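You operate a simulated robot arm through the tools that you are given. There is no shell and no other tool. Be economical: measure what you need, move in short steps, check, and stop when the job is done.

Carry out the task below with a simulated robot arm. There is one attempt and no reset: what you move stays moved.

## Task
Fetch the square cream pad and set it on the top of the drawer chest. Take the thick cream ring on the top of the drawer chest and put it away on the blue bench behind the slotted frame. Put the grey bottle on the middle black ring. Stack the numbered block labelled "No 59" from the middle of the plywood table on top of the numbered block marked "No 65". Open the grey drawer, put the brown cone on the green bench before the grey oven away in the inside of the grey drawer and shut the drawer again. Put the yellow weight on the top of the cooling plate away on the back edge of the plywood table. Open the lower green drawer, fetch the small gold nut from the inside of the lower green drawer and set it on top of the grey cube and shut the drawer again. Take the black tape roll and leave it on the top of the brown table. Take the grey weight on the top of the brown table and put it away on the back edge of the plywood table. Put the small carton on the top of the brown table away on the middle shelf of the carton rack. Any order will do. Set down upright: grey bottle, yellow weight, grey weight, small carton.

It is judged by the outcome, as a careful person would: the job done as asked, and still so three seconds after it is handed in. It fails if anything else is knocked over, pushed out of place, dropped, spilled or broken.

## Robot
A 6-joint arm with a two-finger gripper on a trunk, on a base that drives. Base frame: it is fixed to the floor where the robot stands at the start and does not move with it; the origin is under the middle of the robot, x ahead of it, y to its left, z up. Lengths are in mm, angles in rad, forces in N, time in s.
With the tool pointing down near the work surface it reaches from about 380 to 860 mm from the robot's upright axis, wherever it stands. Its first joint turns from -2.897 to 2.897 rad. Places, roughly: back edge of the plywood table (76x12 cm) [680, 5440, 800]; black tape roll (8x8x3 cm) [-3100, 3800, 600]; blue bench behind the slotted frame (52x16 cm) [-380, -1800, 800]; brown cone (5x5x5 cm) [-400, 7500, 800]; grey bottle [750, 5000, 1000]; grey cube (5x5x5 cm) [300, 7900, 800]; grey drawer [-4300, 200, 600]; grey weight (7x7x8 cm) [-4300, 100, 800]; inside of the grey drawer [-4300, 200, 600]; lower green drawer [2700, 8600, 500]; middle black ring (7x7x2 cm) [1100, 5100, 800]; middle shelf of the carton rack [1500, 3200, 800]; numbered block [750, 5000, 750]; small carton [-4500, 0, 750]; small gold nut (4x3x3 cm) [2600, 8500, 500]; square cream pad (6x6x3 cm) [3600, -500, 800]; thick cream ring (6x6x4 cm) [1500, 1000, 900]; top of the brown table [-4400, -200, 800]; top of the drawer chest [1500, 1000, 900]; yellow weight (7x7x8 cm) [400, 8000, 800]. Payload 2.45 kg.
Tool frame: the origin (TCP) lies between the finger pads and is the grasp point; the fingertips stand 20 mm ahead of it; z points along the fingers, y is the line along which they close. The gripper opens to 140 mm. The gripper's body begins 168 mm behind the TCP.
Orientation is told as [roll, pitch, yaw] about the base's x, y, z axes, in that order, counted from this pose: with the fingers straight down and closing along the base's y, the tool's x points along the base's -x, its y along +y and its z along -z.

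## Interface
- The arm moves only by the tool apply_moves. Its argument "steps" is a list of rows, each a list of 7 numbers: the shift along the tool's x, y, z in m, then the turn, a rotation vector about the tool's x, y, z in rad, then the finger opening in m, from 0 to 0.14. In form: [[dx, dy, dz, ax, ay, az, jaw], ...]. A call has 1 to 20 rows; each row shifts and turns the commanded pose from where the row before left it, along the tool's axes as they then stand. A row lasts 0.2 s, in which the tool goes at most 50 mm and 0.15 rad; a call with a longer step from one row to the next is refused whole, and so is a gripper value outside its range. A pose out of reach is approached as far as the arm can. The call stops where the force on the tool passes 40 N (or 10 N more than at its start, if that is more) or the arm is blocked; 0.2 s more then pass. The fingers move at their own pace (about 45 mm/s each) and stop on an object; they squeeze with about 42 N. The grip force told is the motor's: it shows also when the fingers shut on nothing. Time passes only in rows, and 0.2 s behind the last, so rows that do not move let the fingers close. The reply holds the time, the measured pose of the TCP, the force on the tool along the base axes, the opening and the grip force, in the units named above and with some noise, with the torque about the TCP (base axes, N m) and any sound that the robot's microphone picked up, and new pictures: "pictures" is both (left out), scene, wrist or none.
- Cameras (640 x 400 px; columns grow to the right, rows downward): "scene" is now at [90.9, 136, 1853]; the picture's right is [-0.02, -1.00, 0.00], its down [-0.71, 0.02, -0.71] and it looks along [0.71, -0.02, -0.71] (base axes); focal length 266 px, centre (320, 200). "wrist" rides on the gripper at [78, 11, -209] in the tool frame; the picture's right is [-0.14, 0.99, 0.00], its down [-0.92, -0.13, -0.37] and it looks along [-0.37, -0.05, 0.93] (tool axes); focal length 280 px, centre (320, 200). There is no depth. A picture from a camera that has moved, and an enlarged one, comes with that camera's place and axes in the base frame and with its lens.
- slide_trunk(by): slides the trunk up (or, below 0, down) by that many mm; the arm and the scene camera ride with it, the base frame stays. It gives what a move gives, with no picture.
- roll_base(legs): drives the robot by 1 to 6 legs, each [ahead, left, turn to the left] in mm, mm and rad, along the robot's own axes; the way and the turn of a leg run together, so that a leg with both is an arc; at most 1500 mm and 3.142 rad a leg. The arm and the cameras ride along, it lands a little off, and it stops where it bumps. It gives what a move gives, and a new picture of the scene camera.
- head_to(pan, tilt): turns the head with the scene camera to pan (to the left, within 2.496 rad either way) and tilt (down, from -0.506 to 1.204), counted from straight ahead of the robot. It gives what a move gives, and a new picture of the scene camera.
- zoom(camera, box): a new picture of the part [left, top, right, bottom] of that camera's present view, enlarged. No time passes.
- finish_job(): hands the job in; it is judged then, once.

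Go step by step. Nothing tells you exact positions but the pictures and the camera data: compare them with the known pose of the tool, close in by small moves and look again before you grip or let go. The budget is 582 turns and 374 pictures, counting those below and the enlarged ones. Unless the task says otherwise, let go and move clear before handing in, and close with one line.

The tools are called as a command line: name --pt "numbers of a row" for each row, then --argument value for the rest, lists and objects as JSON in quotes. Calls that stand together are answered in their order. apply_moves: Moves the arm, as the interface text tells. Its arguments: {"type":"object","properties":{"steps":{"type":"array","items":{"type":"array","items":{"type":"number"}}},"pictures":{"type":"string","enum":["both","scene","wrist","none"]}},"required":["steps"]} The other tools are called the same way: slide_trunk (by) slides the trunk up or down; roll_base (legs) drives the base; head_to (pan, tilt) turns the head that bears the scene camera; zoom (camera, box) takes an enlarged picture of a part of a camera's view; finish_job () hands the job in.

At the start:

```text
time_s: 0.0
position: [487.3, -76.5, 1036.3]
orientation: [0.0, 0.0, 0.0]
force: [0.3, 0.3, 0.1]
moment: [-0.03, -0.04, 0.03]
width: 140.2
finger_force: 0.0
trunk travel left (down, up): [-100.0, 130.0]
robot x, y, heading: [-2.0, 2.6, -0.003]
head pan, tilt: [-0.021, 0.784]
```

scene: 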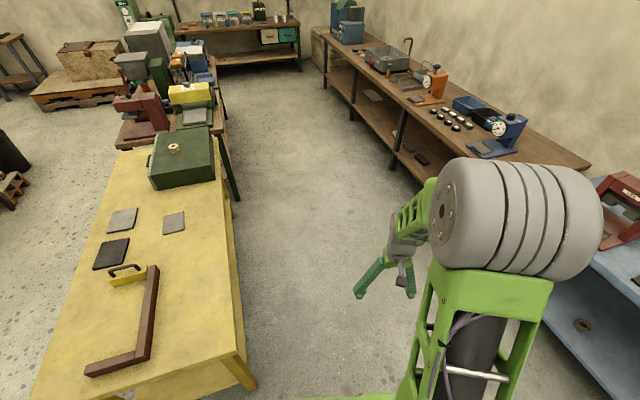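
wrist: 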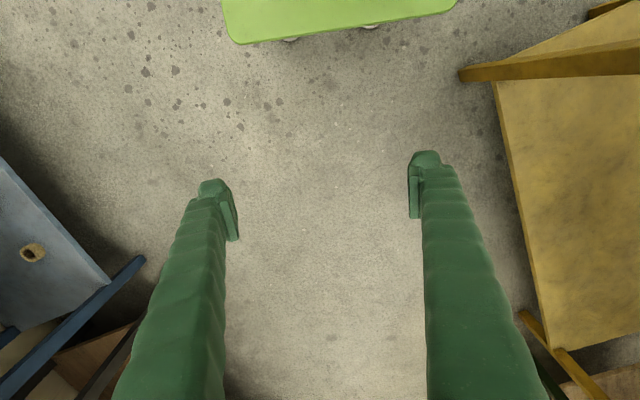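

I can see the yellow table with the drawer chest to the left and a long bench ahead on the right. I'll look around first to map the room.

head_to --pan 0.6 --tilt 0.6

head_to --pan 1.6 --tilt 0.4

head_to --pan 2.45 --tilt 0.4

head_to --pan -2.4 --tilt 0.5

head_to --pan -1.4 --tilt 0.6

```text
time_s: 1.0
position: [485.8, -78.0, 1036.5]
orientation: [0.0, -0.001, -0.001]
force: [0.6, -0.2, -0.1]
moment: [0.01, -0.02, -0.03]
width: 140.2
finger_force: 0.0
trunk travel left (down, up): [-100.0, 130.0]
robot x, y, heading: [-0.8, 2.3, -0.0]
head pan, tilt: [0.6, 0.6]
camera scene: at [82.5, 187.6, 1868.7], right [0.56, -0.83, 0.0], down [-0.47, -0.32, -0.82], along [0.68, 0.47, -0.57], focal length 266 px, centre (320, 200)
```

scene: 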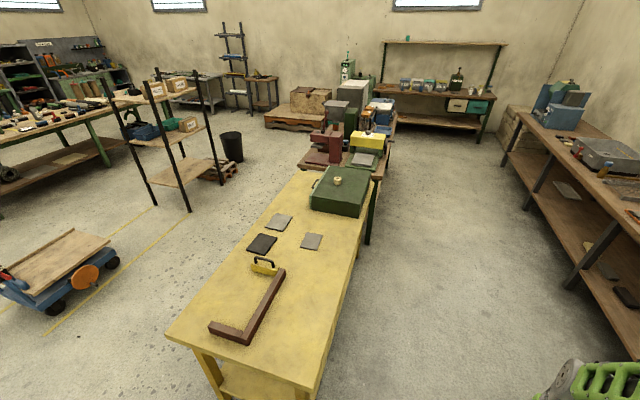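

```text
time_s: 2.3
position: [487.1, -77.7, 1036.8]
orientation: [0.0, 0.0, 0.0]
force: [0.1, 0.5, -0.3]
moment: [0.02, 0.01, -0.01]
width: 140.2
finger_force: 0.1
trunk travel left (down, up): [-100.0, 130.0]
robot x, y, heading: [-0.8, -1.7, 0.001]
head pan, tilt: [1.6, 0.4]
camera scene: at [6.8, 230.3, 1886.9], right [1.0, 0.03, 0.0], down [0.01, -0.39, -0.92], along [-0.03, 0.92, -0.39], focal length 266 px, centre (320, 200)
```

scene: 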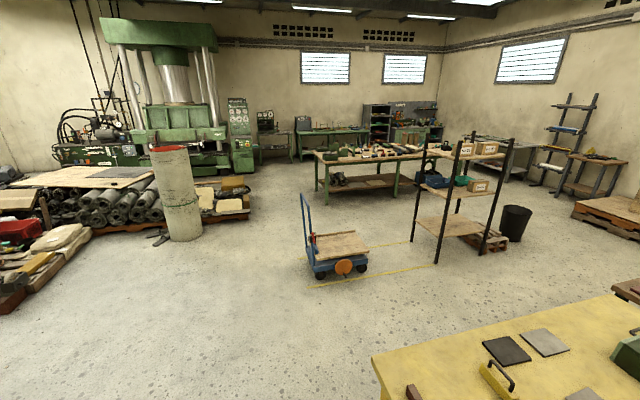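

```text
time_s: 3.5
position: [487.1, -77.1, 1036.4]
orientation: [0.001, -0.001, 0.0]
force: [0.0, -0.2, 0.1]
moment: [0.03, -0.02, 0.0]
width: 140.1
finger_force: 0.1
trunk travel left (down, up): [-100.0, 130.0]
robot x, y, heading: [-1.7, -0.6, 0.001]
head pan, tilt: [2.45, 0.4]
camera scene: at [-61.8, 196.8, 1886.9], right [0.64, 0.77, 0.0], down [0.3, -0.25, -0.92], along [-0.71, 0.59, -0.39], focal length 266 px, centre (320, 200)
```

scene: 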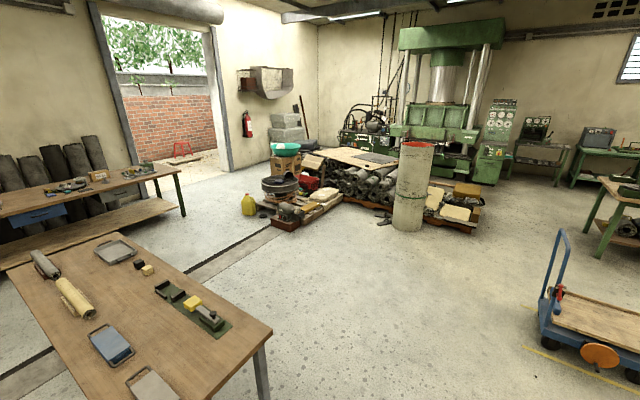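

```text
time_s: 7.3
position: [486.9, -76.9, 1037.3]
orientation: [0.002, 0.001, -0.002]
force: [-0.8, -0.7, -0.5]
moment: [0.01, 0.0, 0.01]
width: 140.2
finger_force: 0.0
trunk travel left (down, up): [-100.0, 130.0]
robot x, y, heading: [2.2, -2.6, -0.003]
head pan, tilt: [-2.4, 0.499]
camera scene: at [-57.6, 76.2, 1877.8], right [-0.68, 0.74, 0.0], down [0.35, 0.32, -0.88], along [-0.65, -0.59, -0.48], focal length 266 px, centre (320, 200)
```

scene: 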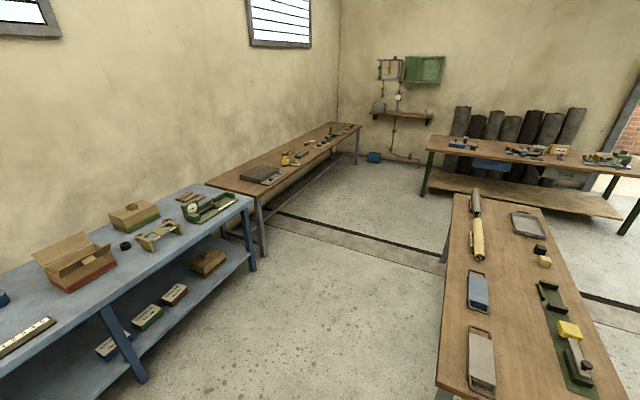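

```text
time_s: 8.6
position: [487.0, -77.9, 1036.7]
orientation: [-0.001, 0.0, -0.001]
force: [-0.8, 0.6, -0.1]
moment: [0.0, 0.03, -0.03]
width: 139.6
finger_force: 0.1
trunk travel left (down, up): [-100.0, 130.0]
robot x, y, heading: [-2.0, 4.1, -0.002]
head pan, tilt: [-1.4, 0.6]
camera scene: at [24.5, 50.6, 1868.7], right [-0.99, -0.17, 0.0], down [-0.1, 0.56, -0.83], along [0.14, -0.81, -0.56], focal length 266 px, centre (320, 200)
```

scene: 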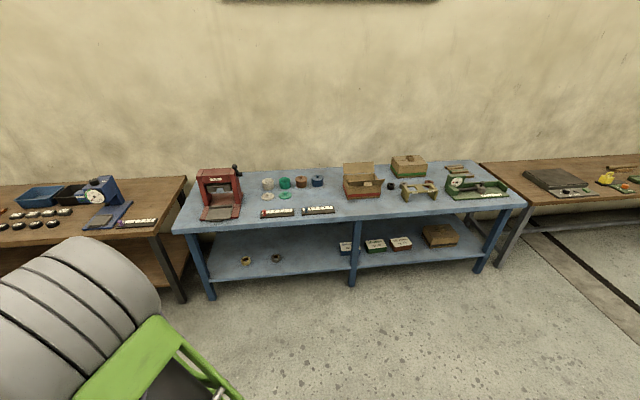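

Mapped roughly. I'll fetch the ring first, so I drive alongside the yellow table, turn to face the chest and look again.

roll_base --legs '[[1450, 0, 0], [150, 80, 0], [0, 0, 1.815]]'

head_to --pan 0 --tilt 0.8

```text
time_s: 21.3
position: [1543.2, 576.1, 1037.6]
orientation: [0.001, -0.002, 1.85]
force: [-0.9, 0.0, 0.1]
moment: [-0.04, -0.02, -0.01]
width: 140.1
finger_force: 0.0
trunk travel left (down, up): [-100.0, 130.0]
robot x, y, heading: [1605.1, 86.8, 1.847]
head pan, tilt: [-1.4, 0.6]
camera scene: at [1545.5, 93.8, 1868.7], right [0.44, -0.9, 0.0], down [-0.51, -0.25, -0.83], along [0.74, 0.36, -0.56], focal length 266 px, centre (320, 200)
```

scene: 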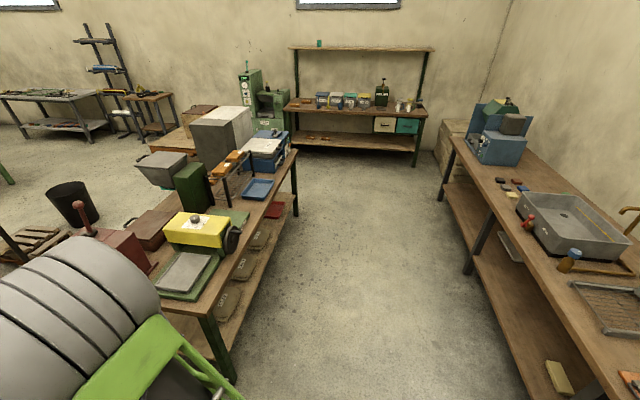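

```text
time_s: 22.8
position: [1544.3, 576.4, 1037.5]
orientation: [0.0, 0.001, 1.852]
force: [-0.2, 0.3, -0.6]
moment: [0.02, -0.01, -0.02]
width: 140.2
finger_force: 0.1
trunk travel left (down, up): [-100.0, 130.0]
robot x, y, heading: [1604.0, 87.4, 1.851]
head pan, tilt: [0.0, 0.799]
camera scene: at [1443.8, 132.9, 1851.8], right [0.96, 0.28, 0.0], down [0.2, -0.69, -0.7], along [-0.19, 0.67, -0.72], focal length 266 px, centre (320, 200)
```

scene: 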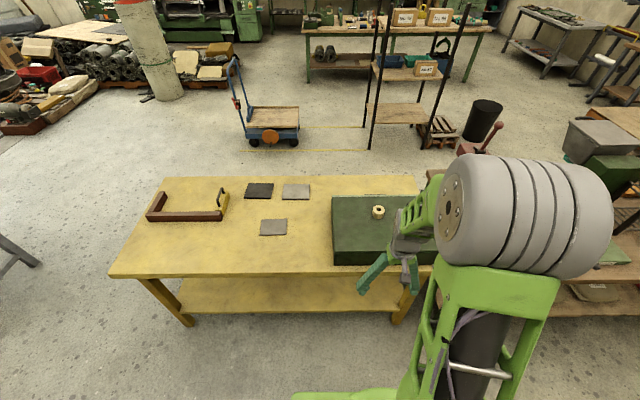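

The ring sits on the green chest at about (1480, 990). I'll zoom to see the heights.

zoom --camera "scene" --box '[310, 160, 470, 280]'

```text
3.33 times, centred on (390, 220) of scene
camera zoom: at [1443.8, 132.9, 1851.8], right [0.96, 0.28, 0.0], down [0.2, -0.69, -0.7], along [-0.19, 0.67, -0.72], focal length 888 px, centre (87, 133)
```

zoom: 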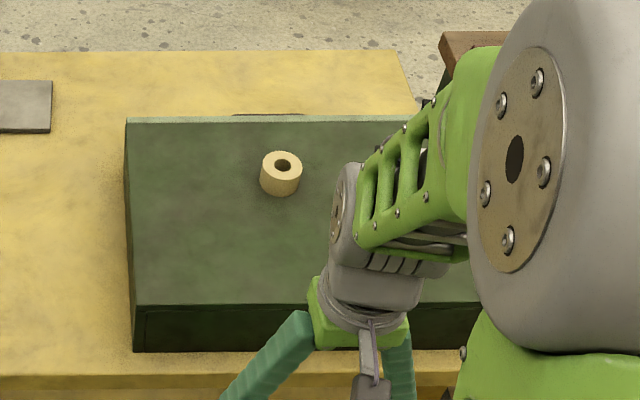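

roll_base --legs '[[300, -50, 0]]'

apply_moves --pt "-0.045 0 0 0 0 0 0.14" --pt "-0.045 0 0 0 0 0 0.12" --pictures "wrist"

```text
time_s: 24.9
position: [1508.8, 875.0, 1036.4]
orientation: [-0.001, 0.001, 1.853]
force: [-0.7, 0.3, 0.1]
moment: [-0.05, 0.0, -0.01]
width: 139.8
finger_force: 0.0
trunk travel left (down, up): [-100.0, 130.0]
robot x, y, heading: [1567.5, 384.3, 1.854]
head pan, tilt: [0.0, 0.799]
camera scene: at [1409.8, 432.0, 1851.7], right [0.96, 0.28, 0.0], down [0.2, -0.69, -0.7], along [-0.19, 0.67, -0.72], focal length 266 px, centre (320, 200)
```

scene: 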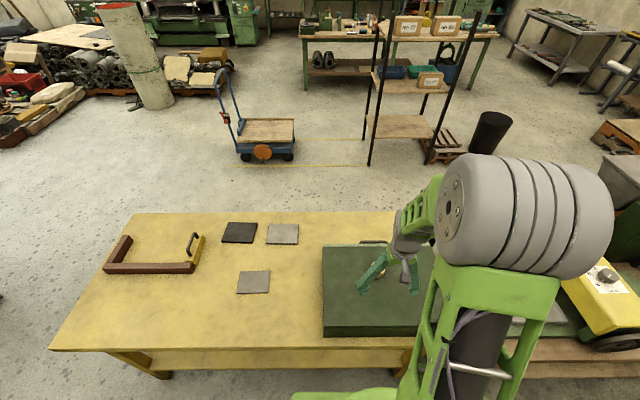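

```text
time_s: 25.4
position: [1482.9, 961.5, 1036.6]
orientation: [0.0, 0.003, 1.851]
force: [0.0, 0.1, 0.5]
moment: [-0.07, -0.02, -0.02]
width: 119.9
finger_force: 0.0
trunk travel left (down, up): [-100.0, 130.0]
robot x, y, heading: [1572.0, 383.6, 1.853]
head pan, tilt: [0.0, 0.799]
camera wrist: at [1494.0, 884.2, 1245.9], right [-0.99, -0.14, 0.0], down [-0.13, 0.92, 0.37], along [-0.05, 0.36, -0.93], focal length 280 px, centre (320, 200)
```

wrist: 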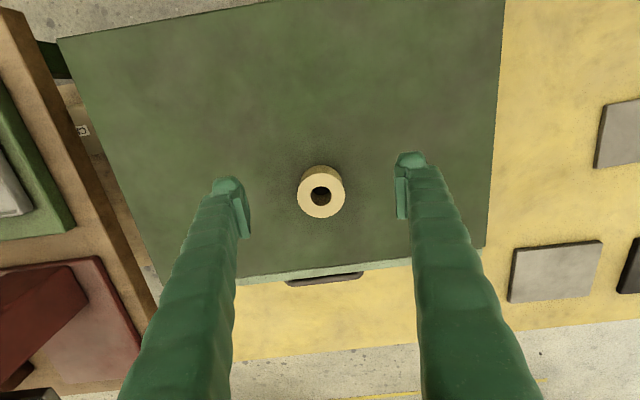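

apply_moves --pt "-0.0437 -0.0054 0 0 0 0 0.12" --pt "0 0 0.045 0 0 0 0.12" --pt "0 0 0.045 0 0 0 0.12" --pt "0 0 0.025 0 0 0 0.12" --pictures "wrist"

```text
time_s: 26.5
position: [1475.0, 1004.1, 929.5]
orientation: [-0.001, 0.002, 1.854]
force: [2.2, -7.6, 13.3]
moment: [-0.16, 0.07, 0.03]
width: 120.1
finger_force: 0.1
trunk travel left (down, up): [-100.0, 130.0]
robot x, y, heading: [1568.6, 384.8, 1.856]
head pan, tilt: [0.0, 0.799]
stopped in row 4: the force on the tool passed its limit at 86 N (the readings are from after the stop); the commanded pose is now the measured one
camera wrist: at [1486.2, 926.5, 1138.4], right [-0.99, -0.14, 0.0], down [-0.13, 0.92, 0.37], along [-0.05, 0.36, -0.93], focal length 280 px, centre (320, 200)
```

wrist: 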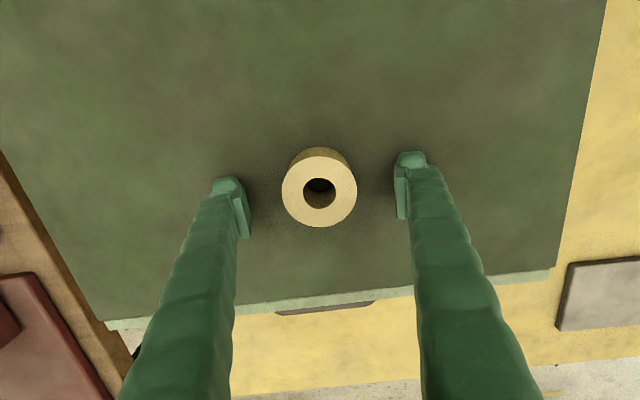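

apply_moves --pt "0 0 -0.004 0 0 0 0.12" --pt "0.008 0 0 0 0 0 0.1" --pt "0 0 0 0 0 0 0.05" --pt "0 0 0 0 0 0 0.04" --pt "0 0 0 0 0 0 0.04" --pt "0 0 0 0 0 0 0.04" --pictures "wrist"

```text
time_s: 27.9
position: [1475.2, 997.5, 934.1]
orientation: [-0.002, -0.005, 1.855]
force: [-21.1, -6.1, 33.3]
moment: [-0.36, 1.09, -0.13]
width: 55.8
finger_force: 14.2
trunk travel left (down, up): [-100.0, 130.0]
robot x, y, heading: [1570.0, 387.8, 1.853]
head pan, tilt: [0.0, 0.799]
camera wrist: at [1486.1, 918.6, 1143.3], right [-0.99, -0.15, 0.0], down [-0.13, 0.92, 0.37], along [-0.05, 0.37, -0.93], focal length 280 px, centre (320, 200)
```

wrist: 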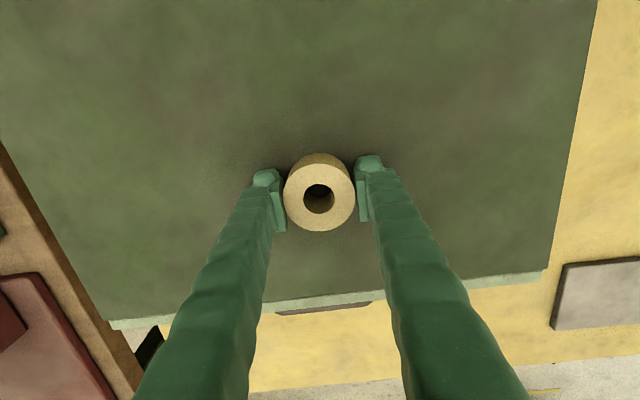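

apply_moves --pt "0 0 -0.002 0 0 0 0.04" --pt "0 0 0 0 0 0 0.03" --pt "0 0 0 0 0 0 0.03" --pictures "none"

```text
time_s: 28.7
position: [1476.2, 997.7, 933.4]
orientation: [-0.002, -0.003, 1.853]
force: [-23.2, -1.2, 27.7]
moment: [-0.2, 0.92, -0.13]
width: 52.7
finger_force: 42.4
trunk travel left (down, up): [-100.0, 130.0]
robot x, y, heading: [1569.0, 381.4, 1.852]
head pan, tilt: [0.0, 0.799]
```

apply_moves --pt "0 0 -0.01 0 0 0 0.03" --pt "0 0 -0.03 0 0 0 0.03" --pt "0 0 -0.04 0 0 0 0.03" --pictures "both"

```text
time_s: 29.5
position: [1479.0, 998.0, 1014.4]
orientation: [-0.001, 0.0, 1.854]
force: [-0.2, 0.3, -1.6]
moment: [0.06, 0.02, -0.04]
width: 52.8
finger_force: 41.8
trunk travel left (down, up): [-100.0, 130.0]
robot x, y, heading: [1571.6, 386.2, 1.855]
head pan, tilt: [0.0, 0.799]
camera scene: at [1409.8, 430.0, 1851.9], right [0.96, 0.28, 0.0], down [0.2, -0.69, -0.7], along [-0.19, 0.67, -0.72], focal length 266 px, centre (320, 200)
camera wrist: at [1488.6, 920.3, 1223.9], right [-0.99, -0.14, 0.0], down [-0.13, 0.92, 0.37], along [-0.05, 0.36, -0.93], focal length 280 px, centre (320, 200)
```

scene: 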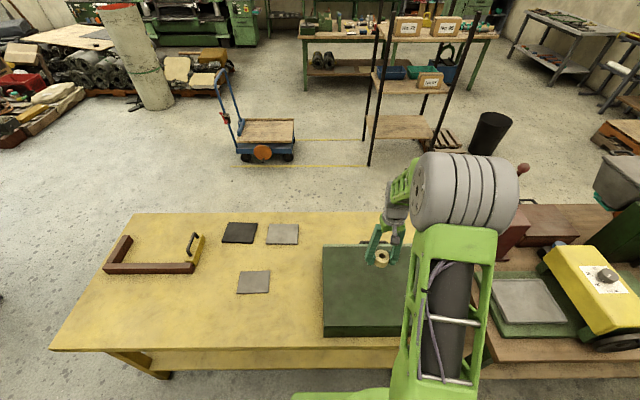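
wrist: 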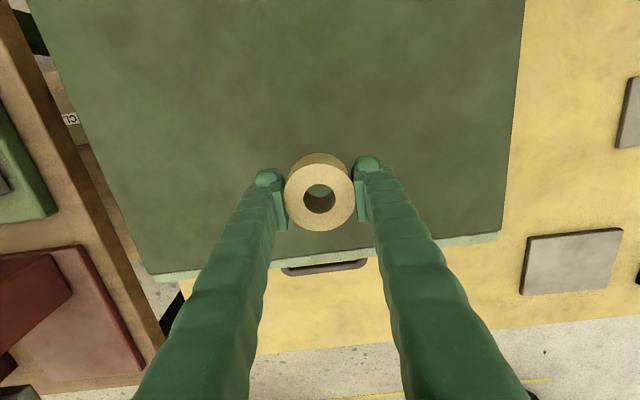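

Ring is gripped and lifted. Now I drive it to the blue bench in the south.

roll_base --legs '[[-330, 0, 0], [0, 0, 1.607], [1250, 0, 0], [1187, 0, 0], [0, 0, 1.546]]'

head_to --pan 0 --tilt 0.7

```text
time_s: 50.9
position: [-603.3, -1264.5, 1013.7]
orientation: [0.002, 0.001, -1.306]
force: [0.1, 1.0, -1.0]
moment: [-0.03, -0.02, -0.02]
width: 52.6
finger_force: 42.4
trunk travel left (down, up): [-100.0, 130.0]
robot x, y, heading: [-680.8, -641.8, -1.304]
head pan, tilt: [0.0, 0.799]
camera scene: at [-525.8, -702.5, 1851.8], right [-0.97, -0.26, 0.0], down [-0.19, 0.69, -0.7], along [0.18, -0.67, -0.72], focal length 266 px, centre (320, 200)
```

scene: 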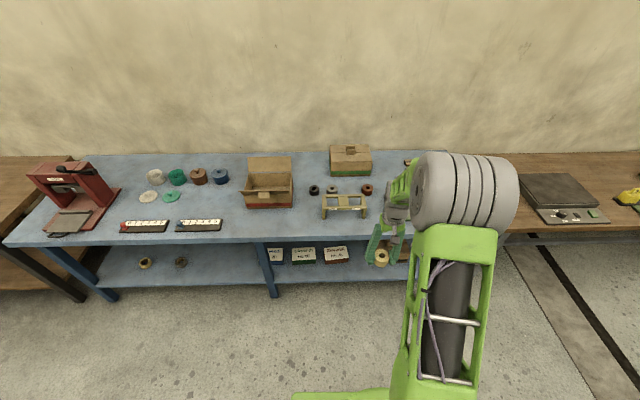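

```text
time_s: 51.5
position: [-602.7, -1264.3, 1014.3]
orientation: [-0.001, 0.0, -1.306]
force: [0.4, 0.0, -1.1]
moment: [0.03, -0.04, -0.02]
width: 52.8
finger_force: 42.3
trunk travel left (down, up): [-100.0, 130.0]
robot x, y, heading: [-684.2, -648.5, -1.307]
head pan, tilt: [0.0, 0.7]
camera scene: at [-524.8, -706.7, 1860.0], right [-0.97, -0.26, 0.0], down [-0.17, 0.62, -0.76], along [0.2, -0.74, -0.64], focal length 266 px, centre (320, 200)
```

scene: 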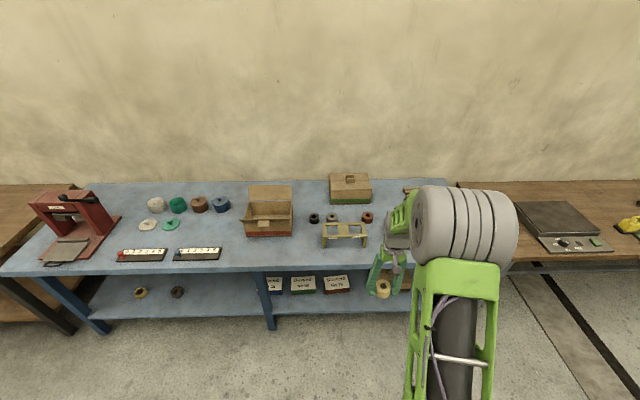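

zoom --camera "scene" --box '[230, 160, 430, 285]'

```text
3.20 times, centred on (330, 222) of scene
camera zoom: at [-524.8, -706.7, 1860.0], right [-0.97, -0.26, 0.0], down [-0.17, 0.62, -0.76], along [0.2, -0.74, -0.64], focal length 852 px, centre (288, 128)
```

zoom: 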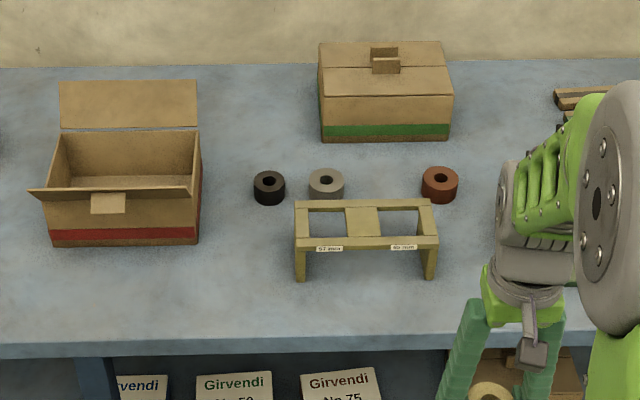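

Behind the slotted frame there's a row of rings with a gap of about 140 mm between the grey and red ones. I'll approach and place the ring there.

roll_base --legs '[[510, 50, 0]]'

apply_moves --pt "-0.04 0 0 0 0 0 0.03" --pt "-0.02 0 0.03 0 0 0 0.03" --pictures "both"

```text
time_s: 54.5
position: [-426.9, -1737.9, 1013.9]
orientation: [0.0, 0.0, -1.311]
force: [0.7, -0.9, -1.3]
moment: [0.0, 0.0, 0.02]
width: 52.7
finger_force: 41.8
trunk travel left (down, up): [-100.0, 130.0]
robot x, y, heading: [-504.3, -1118.8, -1.311]
head pan, tilt: [0.0, 0.7]
camera scene: at [-345.3, -1180.1, 1860.0], right [-0.97, -0.26, 0.0], down [-0.17, 0.62, -0.76], along [0.2, -0.74, -0.64], focal length 266 px, centre (320, 200)
```

scene: 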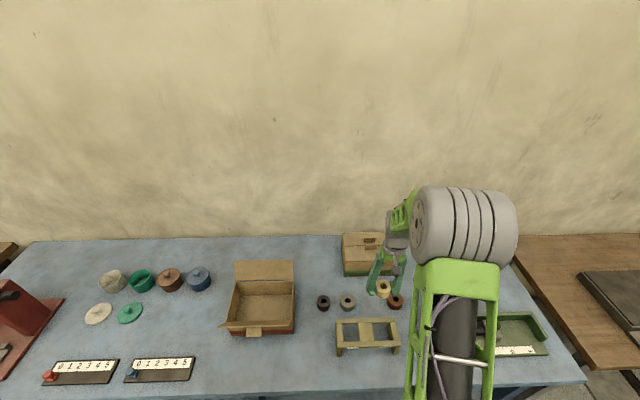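

```text
time_s: 55.1
position: [-411.6, -1796.9, 982.3]
orientation: [0.001, 0.0, -1.31]
force: [0.0, -0.4, -1.0]
moment: [0.02, 0.02, 0.03]
width: 53.1
finger_force: 42.2
trunk travel left (down, up): [-100.0, 130.0]
robot x, y, heading: [-502.5, -1122.1, -1.309]
head pan, tilt: [0.0, 0.7]
camera scene: at [-345.4, -1180.4, 1859.9], right [-0.97, -0.26, 0.0], down [-0.17, 0.62, -0.76], along [0.2, -0.74, -0.64], focal length 266 px, centre (320, 200)
camera wrist: at [-420.9, -1718.7, 1192.0], right [0.99, 0.12, 0.0], down [0.11, -0.92, 0.37], along [0.04, -0.37, -0.93], focal length 280 px, centre (320, 200)
```

scene: 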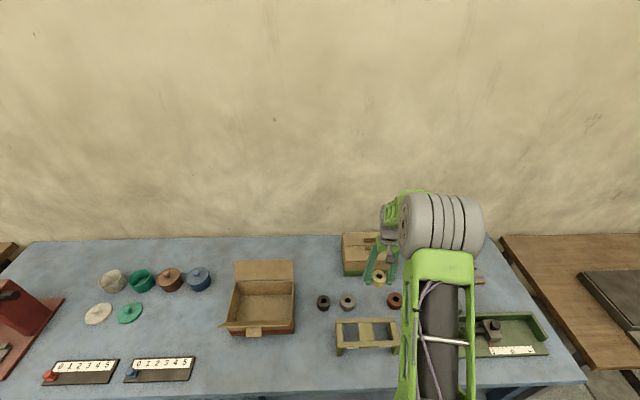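
wrist: 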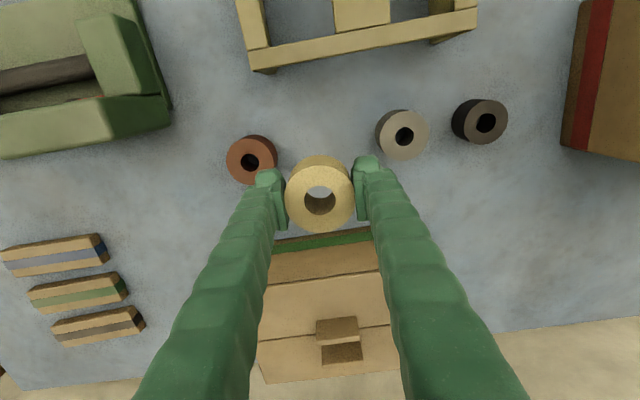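

apply_moves --pt "-0.01 0.008 0.03 0 0 0 0.03" --pt "0 0 0.04 0 0 0 0.03" --pt "0 0 0.04 0 0 0 0.03" --pictures "wrist"

```text
time_s: 55.9
position: [-399.3, -1802.9, 873.9]
orientation: [0.0, -0.002, -1.311]
force: [0.7, -0.7, 0.0]
moment: [0.01, 0.0, 0.02]
width: 53.0
finger_force: 42.0
trunk travel left (down, up): [-100.0, 130.0]
robot x, y, heading: [-506.6, -1120.7, -1.306]
head pan, tilt: [0.0, 0.7]
camera wrist: at [-410.1, -1723.3, 1083.4], right [0.99, 0.12, 0.0], down [0.11, -0.92, 0.37], along [0.05, -0.37, -0.93], focal length 280 px, centre (320, 200)
```

wrist: 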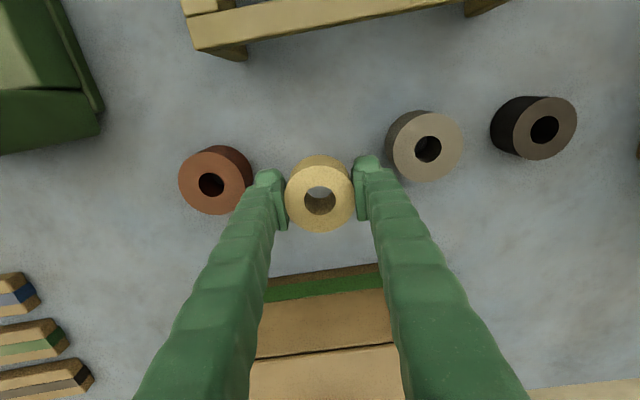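

apply_moves --pt "0 0 0.02 0 0 0 0.03" --pt "0 0 0.01 0 0 0 0.03" --pt "0 0 0.006 0 0 0 0.03" --pt "0 0 0.006 0 0 0 0.03" --pt "0 0 0.006 0 0 0 0.03" --pictures "wrist"

```text
time_s: 57.1
position: [-400.0, -1803.0, 825.9]
orientation: [-0.001, -0.001, -1.31]
force: [-0.5, 0.2, -1.1]
moment: [0.0, 0.01, 0.0]
width: 52.7
finger_force: 42.4
trunk travel left (down, up): [-100.0, 130.0]
robot x, y, heading: [-504.9, -1116.8, -1.312]
head pan, tilt: [0.0, 0.7]
camera wrist: at [-410.0, -1724.7, 1036.0], right [0.99, 0.12, 0.0], down [0.11, -0.92, 0.37], along [0.05, -0.37, -0.93], focal length 280 px, centre (320, 200)
```

wrist: 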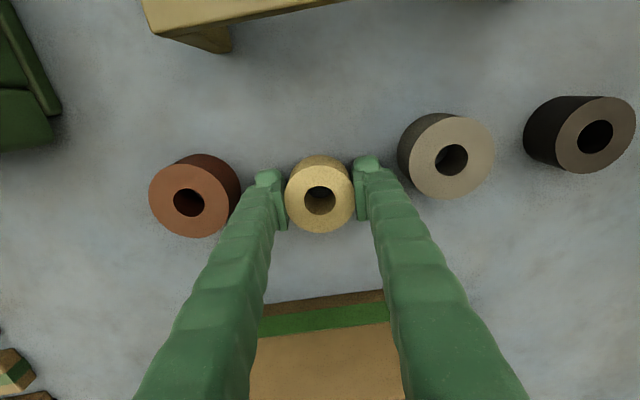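

apply_moves --pt "0 0 0.005 0 0 0 0.03" --pt "0 0 0.005 0 0 0 0.03" --pt "0 0 0.005 0 0 0 0.03" --pt "0 0 0.005 0 0 0 0.03" --pt "0 0 0.005 0 0 0 0.03" --pictures "none"

```text
time_s: 57.8
position: [-400.8, -1803.6, 820.9]
orientation: [0.002, -0.005, -1.312]
force: [-0.8, 9.1, 22.5]
moment: [0.19, 0.01, -0.04]
width: 52.6
finger_force: 42.1
trunk travel left (down, up): [-100.0, 130.0]
robot x, y, heading: [-501.6, -1122.5, -1.313]
head pan, tilt: [0.0, 0.7]
stopped in row 3: the force on the tool passed its limit at 47 N (the readings are from after the stop); the commanded pose is now the measured one
```

apply_moves --pt "0 0 -0.001 0 0 0 0.06" --pt "0 0 0 0 0 0 0.068" --pt "0 0 0 0 0 0 0.068" --pictures "wrist"

```text
time_s: 58.6
position: [-400.8, -1806.2, 819.3]
orientation: [0.001, -0.005, -1.312]
force: [-5.4, 0.9, 9.2]
moment: [0.11, -0.01, 0.15]
width: 65.1
finger_force: 0.1
trunk travel left (down, up): [-100.0, 130.0]
robot x, y, heading: [-506.1, -1125.0, -1.31]
head pan, tilt: [0.0, 0.7]
camera wrist: at [-411.3, -1725.6, 1027.8], right [0.99, 0.12, 0.0], down [0.11, -0.92, 0.37], along [0.05, -0.37, -0.93], focal length 280 px, centre (320, 200)
```

wrist: 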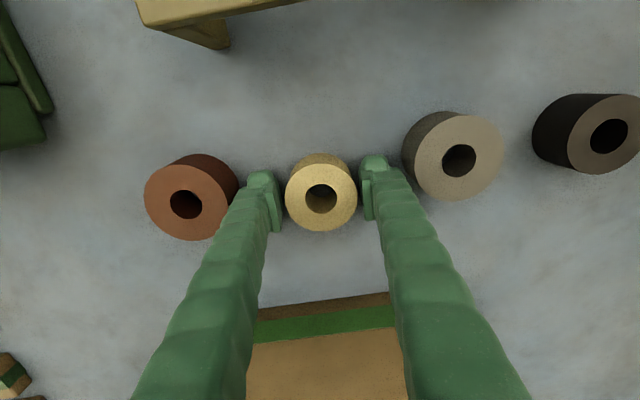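

Ring is released with clearance on both sides. I lift straight up and check.

apply_moves --pt "0 0 -0.03 0 0 0 0.068" --pt "0 0 -0.05 0 0 0 0.068" --pt "0 0 -0.05 0 0 0 0.1" --pt "0 0 -0.05 0 0 0 0.14" --pt "0.05 0 -0.02 0 0 0 0.14" --pictures "wrist"

```text
refused: row 5 steps farther than a row can; nothing moved
```

apply_moves --pt "0 0 -0.03 0 0 0 0.068" --pt "0 0 -0.05 0 0 0 0.068" --pt "0 0 -0.05 0 0 0 0.1" --pt "0 0 -0.05 0 0 0 0.14" --pt "0.04 0 -0.02 0 0 0 0.14" --pictures "wrist"

```text
time_s: 59.8
position: [-411.2, -1764.7, 1021.5]
orientation: [-0.001, -0.004, -1.311]
force: [0.2, -0.2, 1.0]
moment: [-0.04, -0.02, 0.0]
width: 137.1
finger_force: 0.1
trunk travel left (down, up): [-100.0, 130.0]
robot x, y, heading: [-504.2, -1120.8, -1.309]
head pan, tilt: [0.0, 0.7]
camera wrist: at [-422.8, -1685.6, 1231.1], right [0.99, 0.12, 0.0], down [0.11, -0.92, 0.37], along [0.05, -0.37, -0.93], focal length 280 px, centre (320, 200)
```

wrist: 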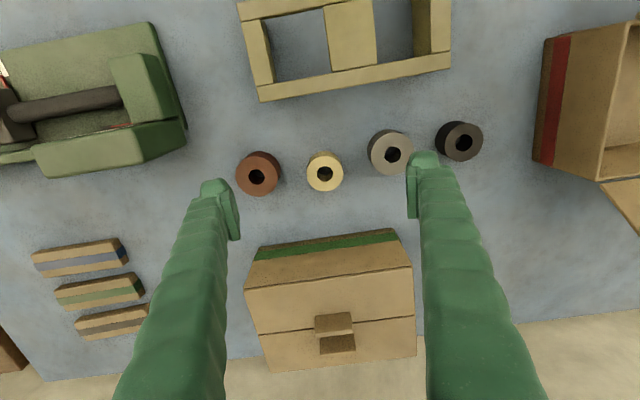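

Ring placed well. Next the square cream pad at about (3600, -500).

roll_base --legs '[[-400, 0, 0], [0, 0, 1.583], [1350, 0, 0], [1350, 0, 0], [1350, 0, 0], [0, 0, -1.519]]'

```text
time_s: 88.9
position: [3366.5, -365.5, 1020.3]
orientation: [0.0, -0.002, -1.31]
force: [0.4, 0.6, 0.6]
moment: [-0.02, -0.01, 0.0]
width: 140.0
finger_force: 0.1
trunk travel left (down, up): [-100.0, 130.0]
robot x, y, heading: [3273.6, 278.2, -1.312]
head pan, tilt: [0.0, 0.7]
camera scene: at [3431.9, 221.6, 1860.1], right [-0.97, -0.26, 0.0], down [-0.17, 0.62, -0.76], along [0.2, -0.74, -0.64], focal length 266 px, centre (320, 200)
```

scene: 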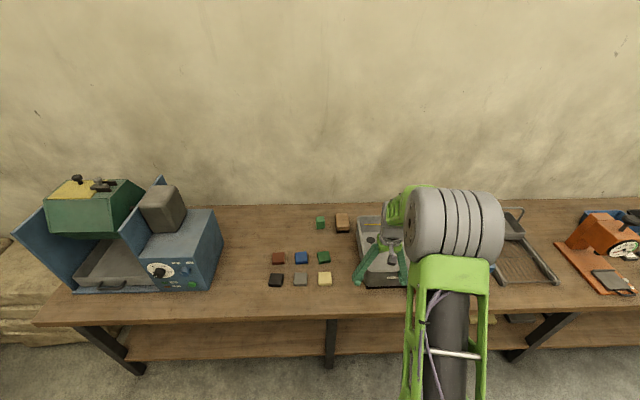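

roll_base --legs '[[170, 190, 0]]'

apply_moves --pt "0 0 0.03 0 0 0 0.12" --pt "0 0 0.03 0 0 0 0.1" --pictures "wrist"

```text
time_s: 91.2
position: [3592.6, -479.3, 1020.8]
orientation: [-0.001, -0.003, -1.309]
force: [0.0, -0.3, -0.3]
moment: [0.07, 0.01, -0.02]
width: 140.0
finger_force: 0.1
trunk travel left (down, up): [-100.0, 130.0]
robot x, y, heading: [3501.1, 163.7, -1.309]
head pan, tilt: [0.0, 0.7]
camera scene: at [3659.0, 106.8, 1860.0], right [-0.97, -0.26, 0.0], down [-0.17, 0.62, -0.76], along [0.2, -0.74, -0.64], focal length 266 px, centre (320, 200)
```

scene: 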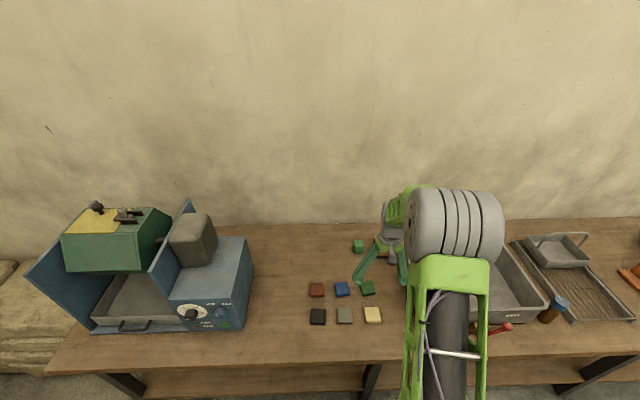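

```text
time_s: 91.8
position: [3593.9, -480.7, 961.1]
orientation: [0.001, -0.004, -1.309]
force: [1.1, -0.3, 1.1]
moment: [0.07, -0.01, 0.01]
width: 100.1
finger_force: 0.0
trunk travel left (down, up): [-100.0, 130.0]
robot x, y, heading: [3498.1, 164.1, -1.312]
head pan, tilt: [0.0, 0.7]
camera wrist: at [3582.6, -401.5, 1170.8], right [0.99, 0.12, 0.0], down [0.11, -0.92, 0.37], along [0.05, -0.37, -0.93], focal length 280 px, centre (320, 200)
```

wrist: 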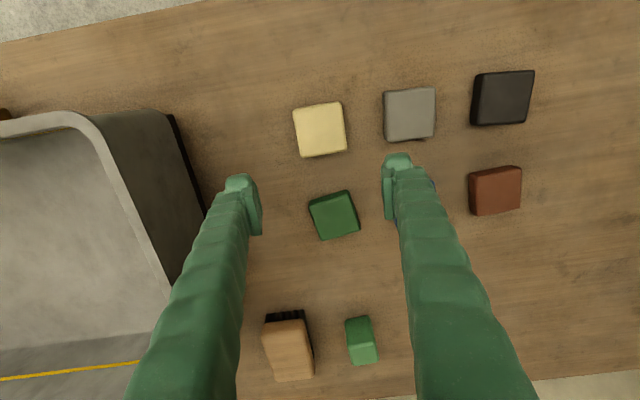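

apply_moves --pt "0.032 0.005 0 0 0 0 0.09" --pt "0 0 0.045 0 0 0 0.09" --pt "0 0 0.045 0 0 0 0.09" --pt "0 0 0.02 0 0 0 0.09" --pictures "wrist"

```text
time_s: 92.8
position: [3590.1, -449.8, 851.3]
orientation: [0.0, -0.006, -1.31]
force: [-0.3, -0.1, -0.4]
moment: [-0.06, -0.04, 0.03]
width: 89.7
finger_force: 0.0
trunk travel left (down, up): [-100.0, 130.0]
robot x, y, heading: [3496.3, 165.0, -1.312]
head pan, tilt: [0.0, 0.7]
camera wrist: at [3579.5, -369.5, 1059.9], right [0.99, 0.12, 0.0], down [0.11, -0.92, 0.37], along [0.05, -0.37, -0.93], focal length 280 px, centre (320, 200)
```

wrist: 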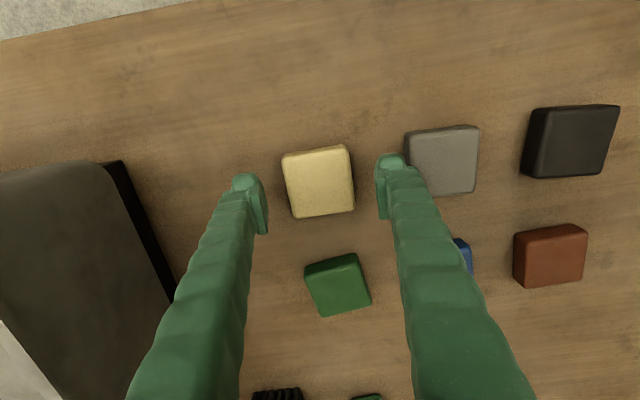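

apply_moves --pt "0 0 0.015 0 0 0 0.09" --pt "0 0 0.006 0 0 0 0.09" --pt "0 0 0.005 0 0 0 0.09" --pt "0 0 0.004 0 0 0 0.09" --pictures "none"

```text
time_s: 93.8
position: [3588.4, -448.9, 819.8]
orientation: [-0.001, -0.005, -1.311]
force: [0.0, -0.7, 0.1]
moment: [-0.02, -0.03, 0.0]
width: 89.9
finger_force: 0.1
trunk travel left (down, up): [-100.0, 130.0]
robot x, y, heading: [3498.4, 166.4, -1.307]
head pan, tilt: [0.0, 0.7]
```

apply_moves --pt "0 0 0.003 0 0 0 0.09" --pt "0 0 0.003 0 0 0 0.09" --pt "0 0 0.003 0 0 0 0.09" --pt "0 0 0.003 0 0 0 0.09" --pictures "none"

```text
time_s: 94.5
position: [3588.2, -448.7, 818.4]
orientation: [0.002, -0.007, -1.31]
force: [-1.0, 8.9, 26.1]
moment: [0.45, -0.35, -0.07]
width: 89.9
finger_force: 0.6
trunk travel left (down, up): [-100.0, 130.0]
robot x, y, heading: [3499.4, 164.4, -1.312]
head pan, tilt: [0.0, 0.7]
stopped in row 3: the force on the tool passed its limit at 46 N (the readings are from after the stop); the commanded pose is now the measured one
```

apply_moves --pt "0 0 -0.004 0 0 0 0.09" --pt "0 0 0 0 0 0 0.06" --pt "0 0 0 0 0 0 0.04" --pt "0 0 0 0 0 0 0.04" --pt "0 0 0 0 0 0 0.04" --pictures "none"

apply_moves --pt "0 0 -0.02 0 0 0 0.04" --pt "0 0 -0.045 0 0 0 0.04" --pt "0 0 -0.045 0 0 0 0.04" --pt "0 0 -0.045 0 0 0 0.04" --pt "0 0 -0.045 0 0 0 0.04" --pictures "wrist"

```text
time_s: 95.7
position: [3590.0, -450.9, 819.5]
orientation: [0.0, -0.008, -1.311]
force: [10.8, 0.0, 12.7]
moment: [0.12, -0.39, -0.04]
width: 59.2
finger_force: 39.2
trunk travel left (down, up): [-100.0, 130.0]
robot x, y, heading: [3500.8, 165.9, -1.311]
head pan, tilt: [0.0, 0.7]
```

```text
time_s: 96.9
position: [3589.3, -449.3, 1021.8]
orientation: [0.0, -0.007, -1.31]
force: [0.2, -0.8, -1.2]
moment: [-0.04, -0.01, 0.01]
width: 59.0
finger_force: 41.9
trunk travel left (down, up): [-100.0, 130.0]
robot x, y, heading: [3501.0, 163.4, -1.311]
head pan, tilt: [0.0, 0.7]
camera wrist: at [3578.9, -369.4, 1230.5], right [0.99, 0.12, 0.0], down [0.11, -0.92, 0.37], along [0.05, -0.37, -0.93], focal length 280 px, centre (320, 200)
```

wrist: 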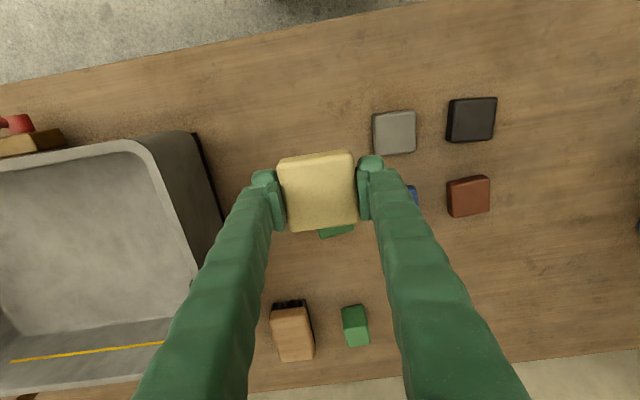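

roll_base --legs '[[-200, 0, 0], [0, 0, -1.684], [915, 0, 0], [915, 0, 0], [0, 0, -1.435]]'

```text
time_s: 114.9
position: [1571.8, 753.5, 1020.5]
orientation: [-0.001, -0.007, 1.822]
force: [-0.3, 0.3, -0.7]
moment: [0.02, 0.0, -0.01]
width: 58.8
finger_force: 42.3
trunk travel left (down, up): [-100.0, 130.0]
robot x, y, heading: [1657.0, 136.4, 1.823]
head pan, tilt: [0.0, 0.7]
camera scene: at [1497.5, 191.9, 1860.1], right [0.97, 0.25, 0.0], down [0.16, -0.62, -0.76], along [-0.19, 0.74, -0.64], focal length 266 px, centre (320, 200)
```

scene: 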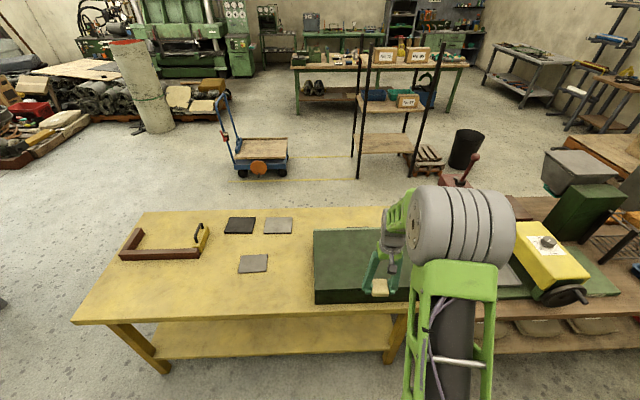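

roll_base --legs '[[245, 32, 0]]'

apply_moves --pt "0 0 0.03 0 0 0 0.04" --pt "0 0 0.03 0 0 0 0.04" --pictures "wrist"

```text
time_s: 116.7
position: [1479.4, 985.6, 1020.7]
orientation: [-0.001, -0.006, 1.822]
force: [0.0, 0.8, -1.5]
moment: [-0.06, -0.02, 0.0]
width: 58.7
finger_force: 41.4
trunk travel left (down, up): [-100.0, 130.0]
robot x, y, heading: [1563.8, 365.2, 1.825]
head pan, tilt: [0.0, 0.7]
camera scene: at [1405.4, 423.9, 1859.9], right [0.97, 0.25, 0.0], down [0.16, -0.62, -0.76], along [-0.19, 0.74, -0.64], focal length 266 px, centre (320, 200)
```

scene: 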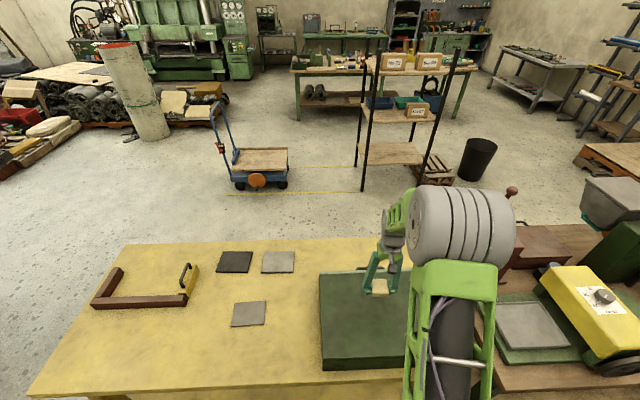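

```text
time_s: 117.3
position: [1480.5, 983.8, 959.2]
orientation: [0.0, -0.004, 1.821]
force: [-0.6, 0.5, -0.4]
moment: [-0.02, 0.0, 0.02]
width: 58.7
finger_force: 42.2
trunk travel left (down, up): [-100.0, 130.0]
robot x, y, heading: [1567.7, 369.7, 1.824]
head pan, tilt: [0.0, 0.7]
camera wrist: at [1489.1, 905.0, 1167.8], right [-0.99, -0.11, 0.0], down [-0.1, 0.92, 0.37], along [-0.04, 0.37, -0.93], focal length 280 px, centre (320, 200)
```

wrist: 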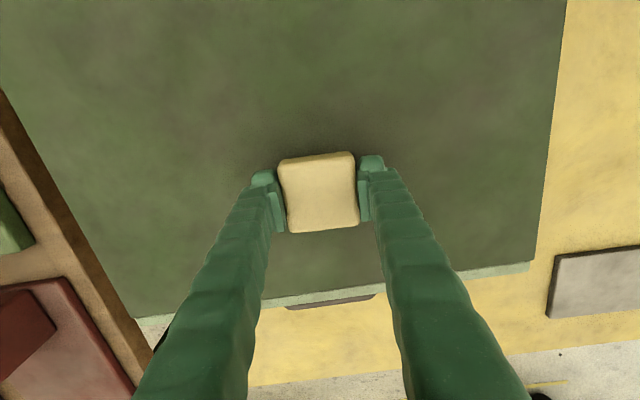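

apply_moves --pt "0.03 0 0 0 0 0 0.04" --pt "0 0 0.015 0 0 0 0.04" --pt "0 0 0.005 0 0 0 0.04" --pt "0 0 0.004 0 0 0 0.04" --pt "0 0 0.004 0 0 0 0.04" --pt "0 0 0.004 0 0 0 0.04" --pt "0 0 0.004 0 0 0 0.04" --pictures "none"

```text
time_s: 118.7
position: [1488.2, 955.1, 934.7]
orientation: [-0.001, -0.012, 1.822]
force: [-0.2, -7.5, 22.6]
moment: [-0.51, -0.45, -0.04]
width: 58.8
finger_force: 41.9
trunk travel left (down, up): [-100.0, 130.0]
robot x, y, heading: [1567.4, 368.9, 1.819]
head pan, tilt: [0.0, 0.7]
stopped in row 6: the force on the tool passed its limit at 46 N (the readings are from after the stop); the commanded pose is now the measured one
```

apply_moves --pt "0 0 -0.001 0 0 0 0.06" --pt "0 0 0 0 0 0 0.08" --pt "0 0 0 0 0 0 0.09" --pt "0 0 -0.02 0 0 0 0.09" --pt "0 0 -0.05 0 0 0 0.1" --pt "0 0 -0.05 0 0 0 0.12" --pictures "wrist"

```text
time_s: 120.1
position: [1486.6, 957.1, 1055.3]
orientation: [-0.003, -0.01, 1.822]
force: [-0.6, -1.2, -0.5]
moment: [0.01, -0.01, -0.01]
width: 119.9
finger_force: 0.1
trunk travel left (down, up): [-100.0, 130.0]
robot x, y, heading: [1565.0, 366.0, 1.826]
head pan, tilt: [0.0, 0.7]
camera wrist: at [1496.2, 877.1, 1263.3], right [-0.99, -0.11, 0.0], down [-0.1, 0.92, 0.38], along [-0.04, 0.38, -0.93], focal length 280 px, centre (320, 200)
```

wrist: 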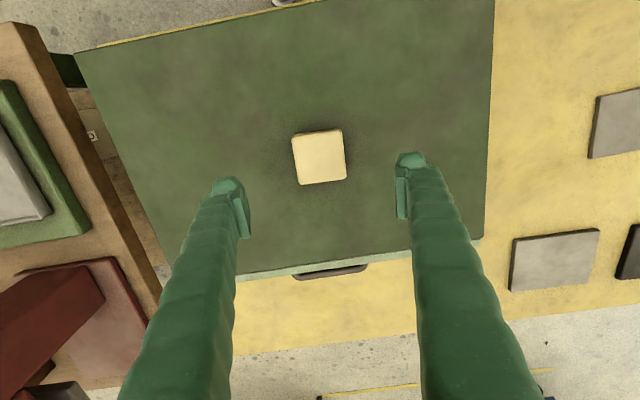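

The pad is on the chest. Next the black tape roll in the west: I'll drive around the yellow table's end and look at it.

roll_base --legs '[[-300, 0, 0], [0, 0, 1.35], [1000, 0, 0], [950, 0, 0], [0, 0, -0.7]]'

```text
time_s: 136.6
position: [-703.9, 483.0, 1053.9]
orientation: [0.0, -0.011, 2.448]
force: [0.6, 0.6, 0.3]
moment: [0.01, -0.01, -0.04]
width: 120.0
finger_force: 0.1
trunk travel left (down, up): [-100.0, 130.0]
robot x, y, heading: [-294.7, 48.0, 2.451]
head pan, tilt: [0.0, 0.7]
camera scene: at [-458.0, 0.6, 1860.1], right [0.64, 0.77, 0.0], down [0.49, -0.41, -0.76], along [-0.59, 0.49, -0.64], focal length 266 px, centre (320, 200)
```

scene: 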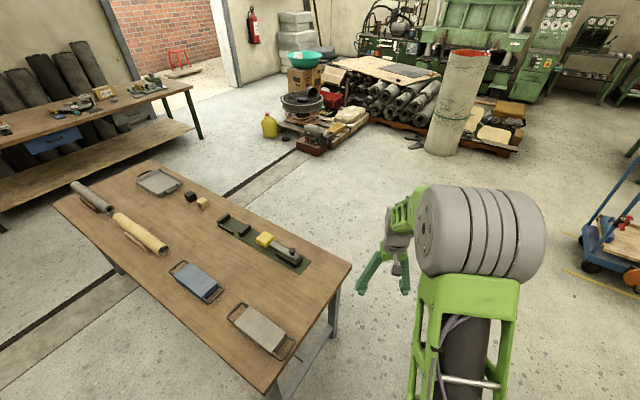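

zoom --camera "scene" --box '[260, 40, 540, 180]'

```text
2.29 times, centred on (400, 110) of scene
camera zoom: at [-458.0, 0.6, 1860.1], right [0.64, 0.77, 0.0], down [0.49, -0.41, -0.76], along [-0.59, 0.49, -0.64], focal length 609 px, centre (137, 406)
```

zoom: 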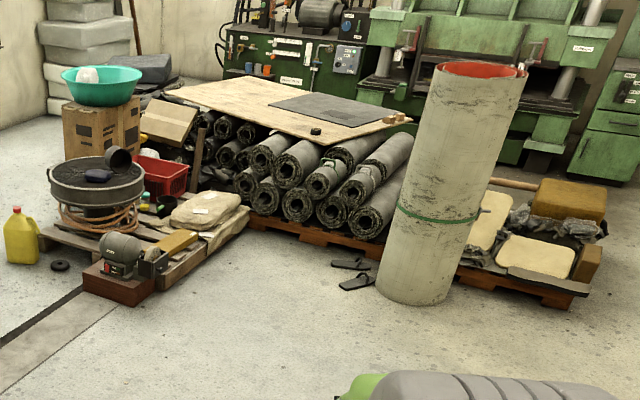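

The tape roll is the small black disk at the front edge of the board over the rolled bales. I'll drive closer in two stages.

roll_base --legs '[[0, 0, -0.704], [1170, 0, 0], [0, 0, 0.864], [840, 0, 0], [840, 0, 0], [0, 0, -0.768]]'

```text
time_s: 156.8
position: [-2014.3, 2656.3, 1053.9]
orientation: [-0.002, -0.012, 1.823]
force: [0.6, -0.4, -0.5]
moment: [0.0, -0.02, 0.01]
width: 119.8
finger_force: 0.0
trunk travel left (down, up): [-100.0, 130.0]
robot x, y, heading: [-1935.9, 2069.0, 1.821]
head pan, tilt: [0.0, 0.7]
camera scene: at [-2095.2, 2120.7, 1860.1], right [0.97, 0.25, 0.0], down [0.16, -0.62, -0.76], along [-0.19, 0.74, -0.64], focal length 266 px, centre (320, 200)
```

scene: 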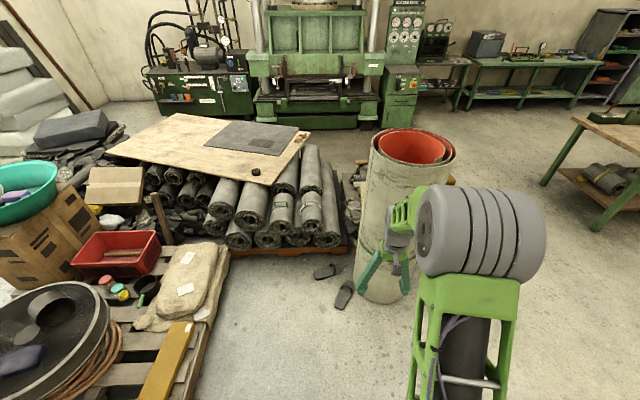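

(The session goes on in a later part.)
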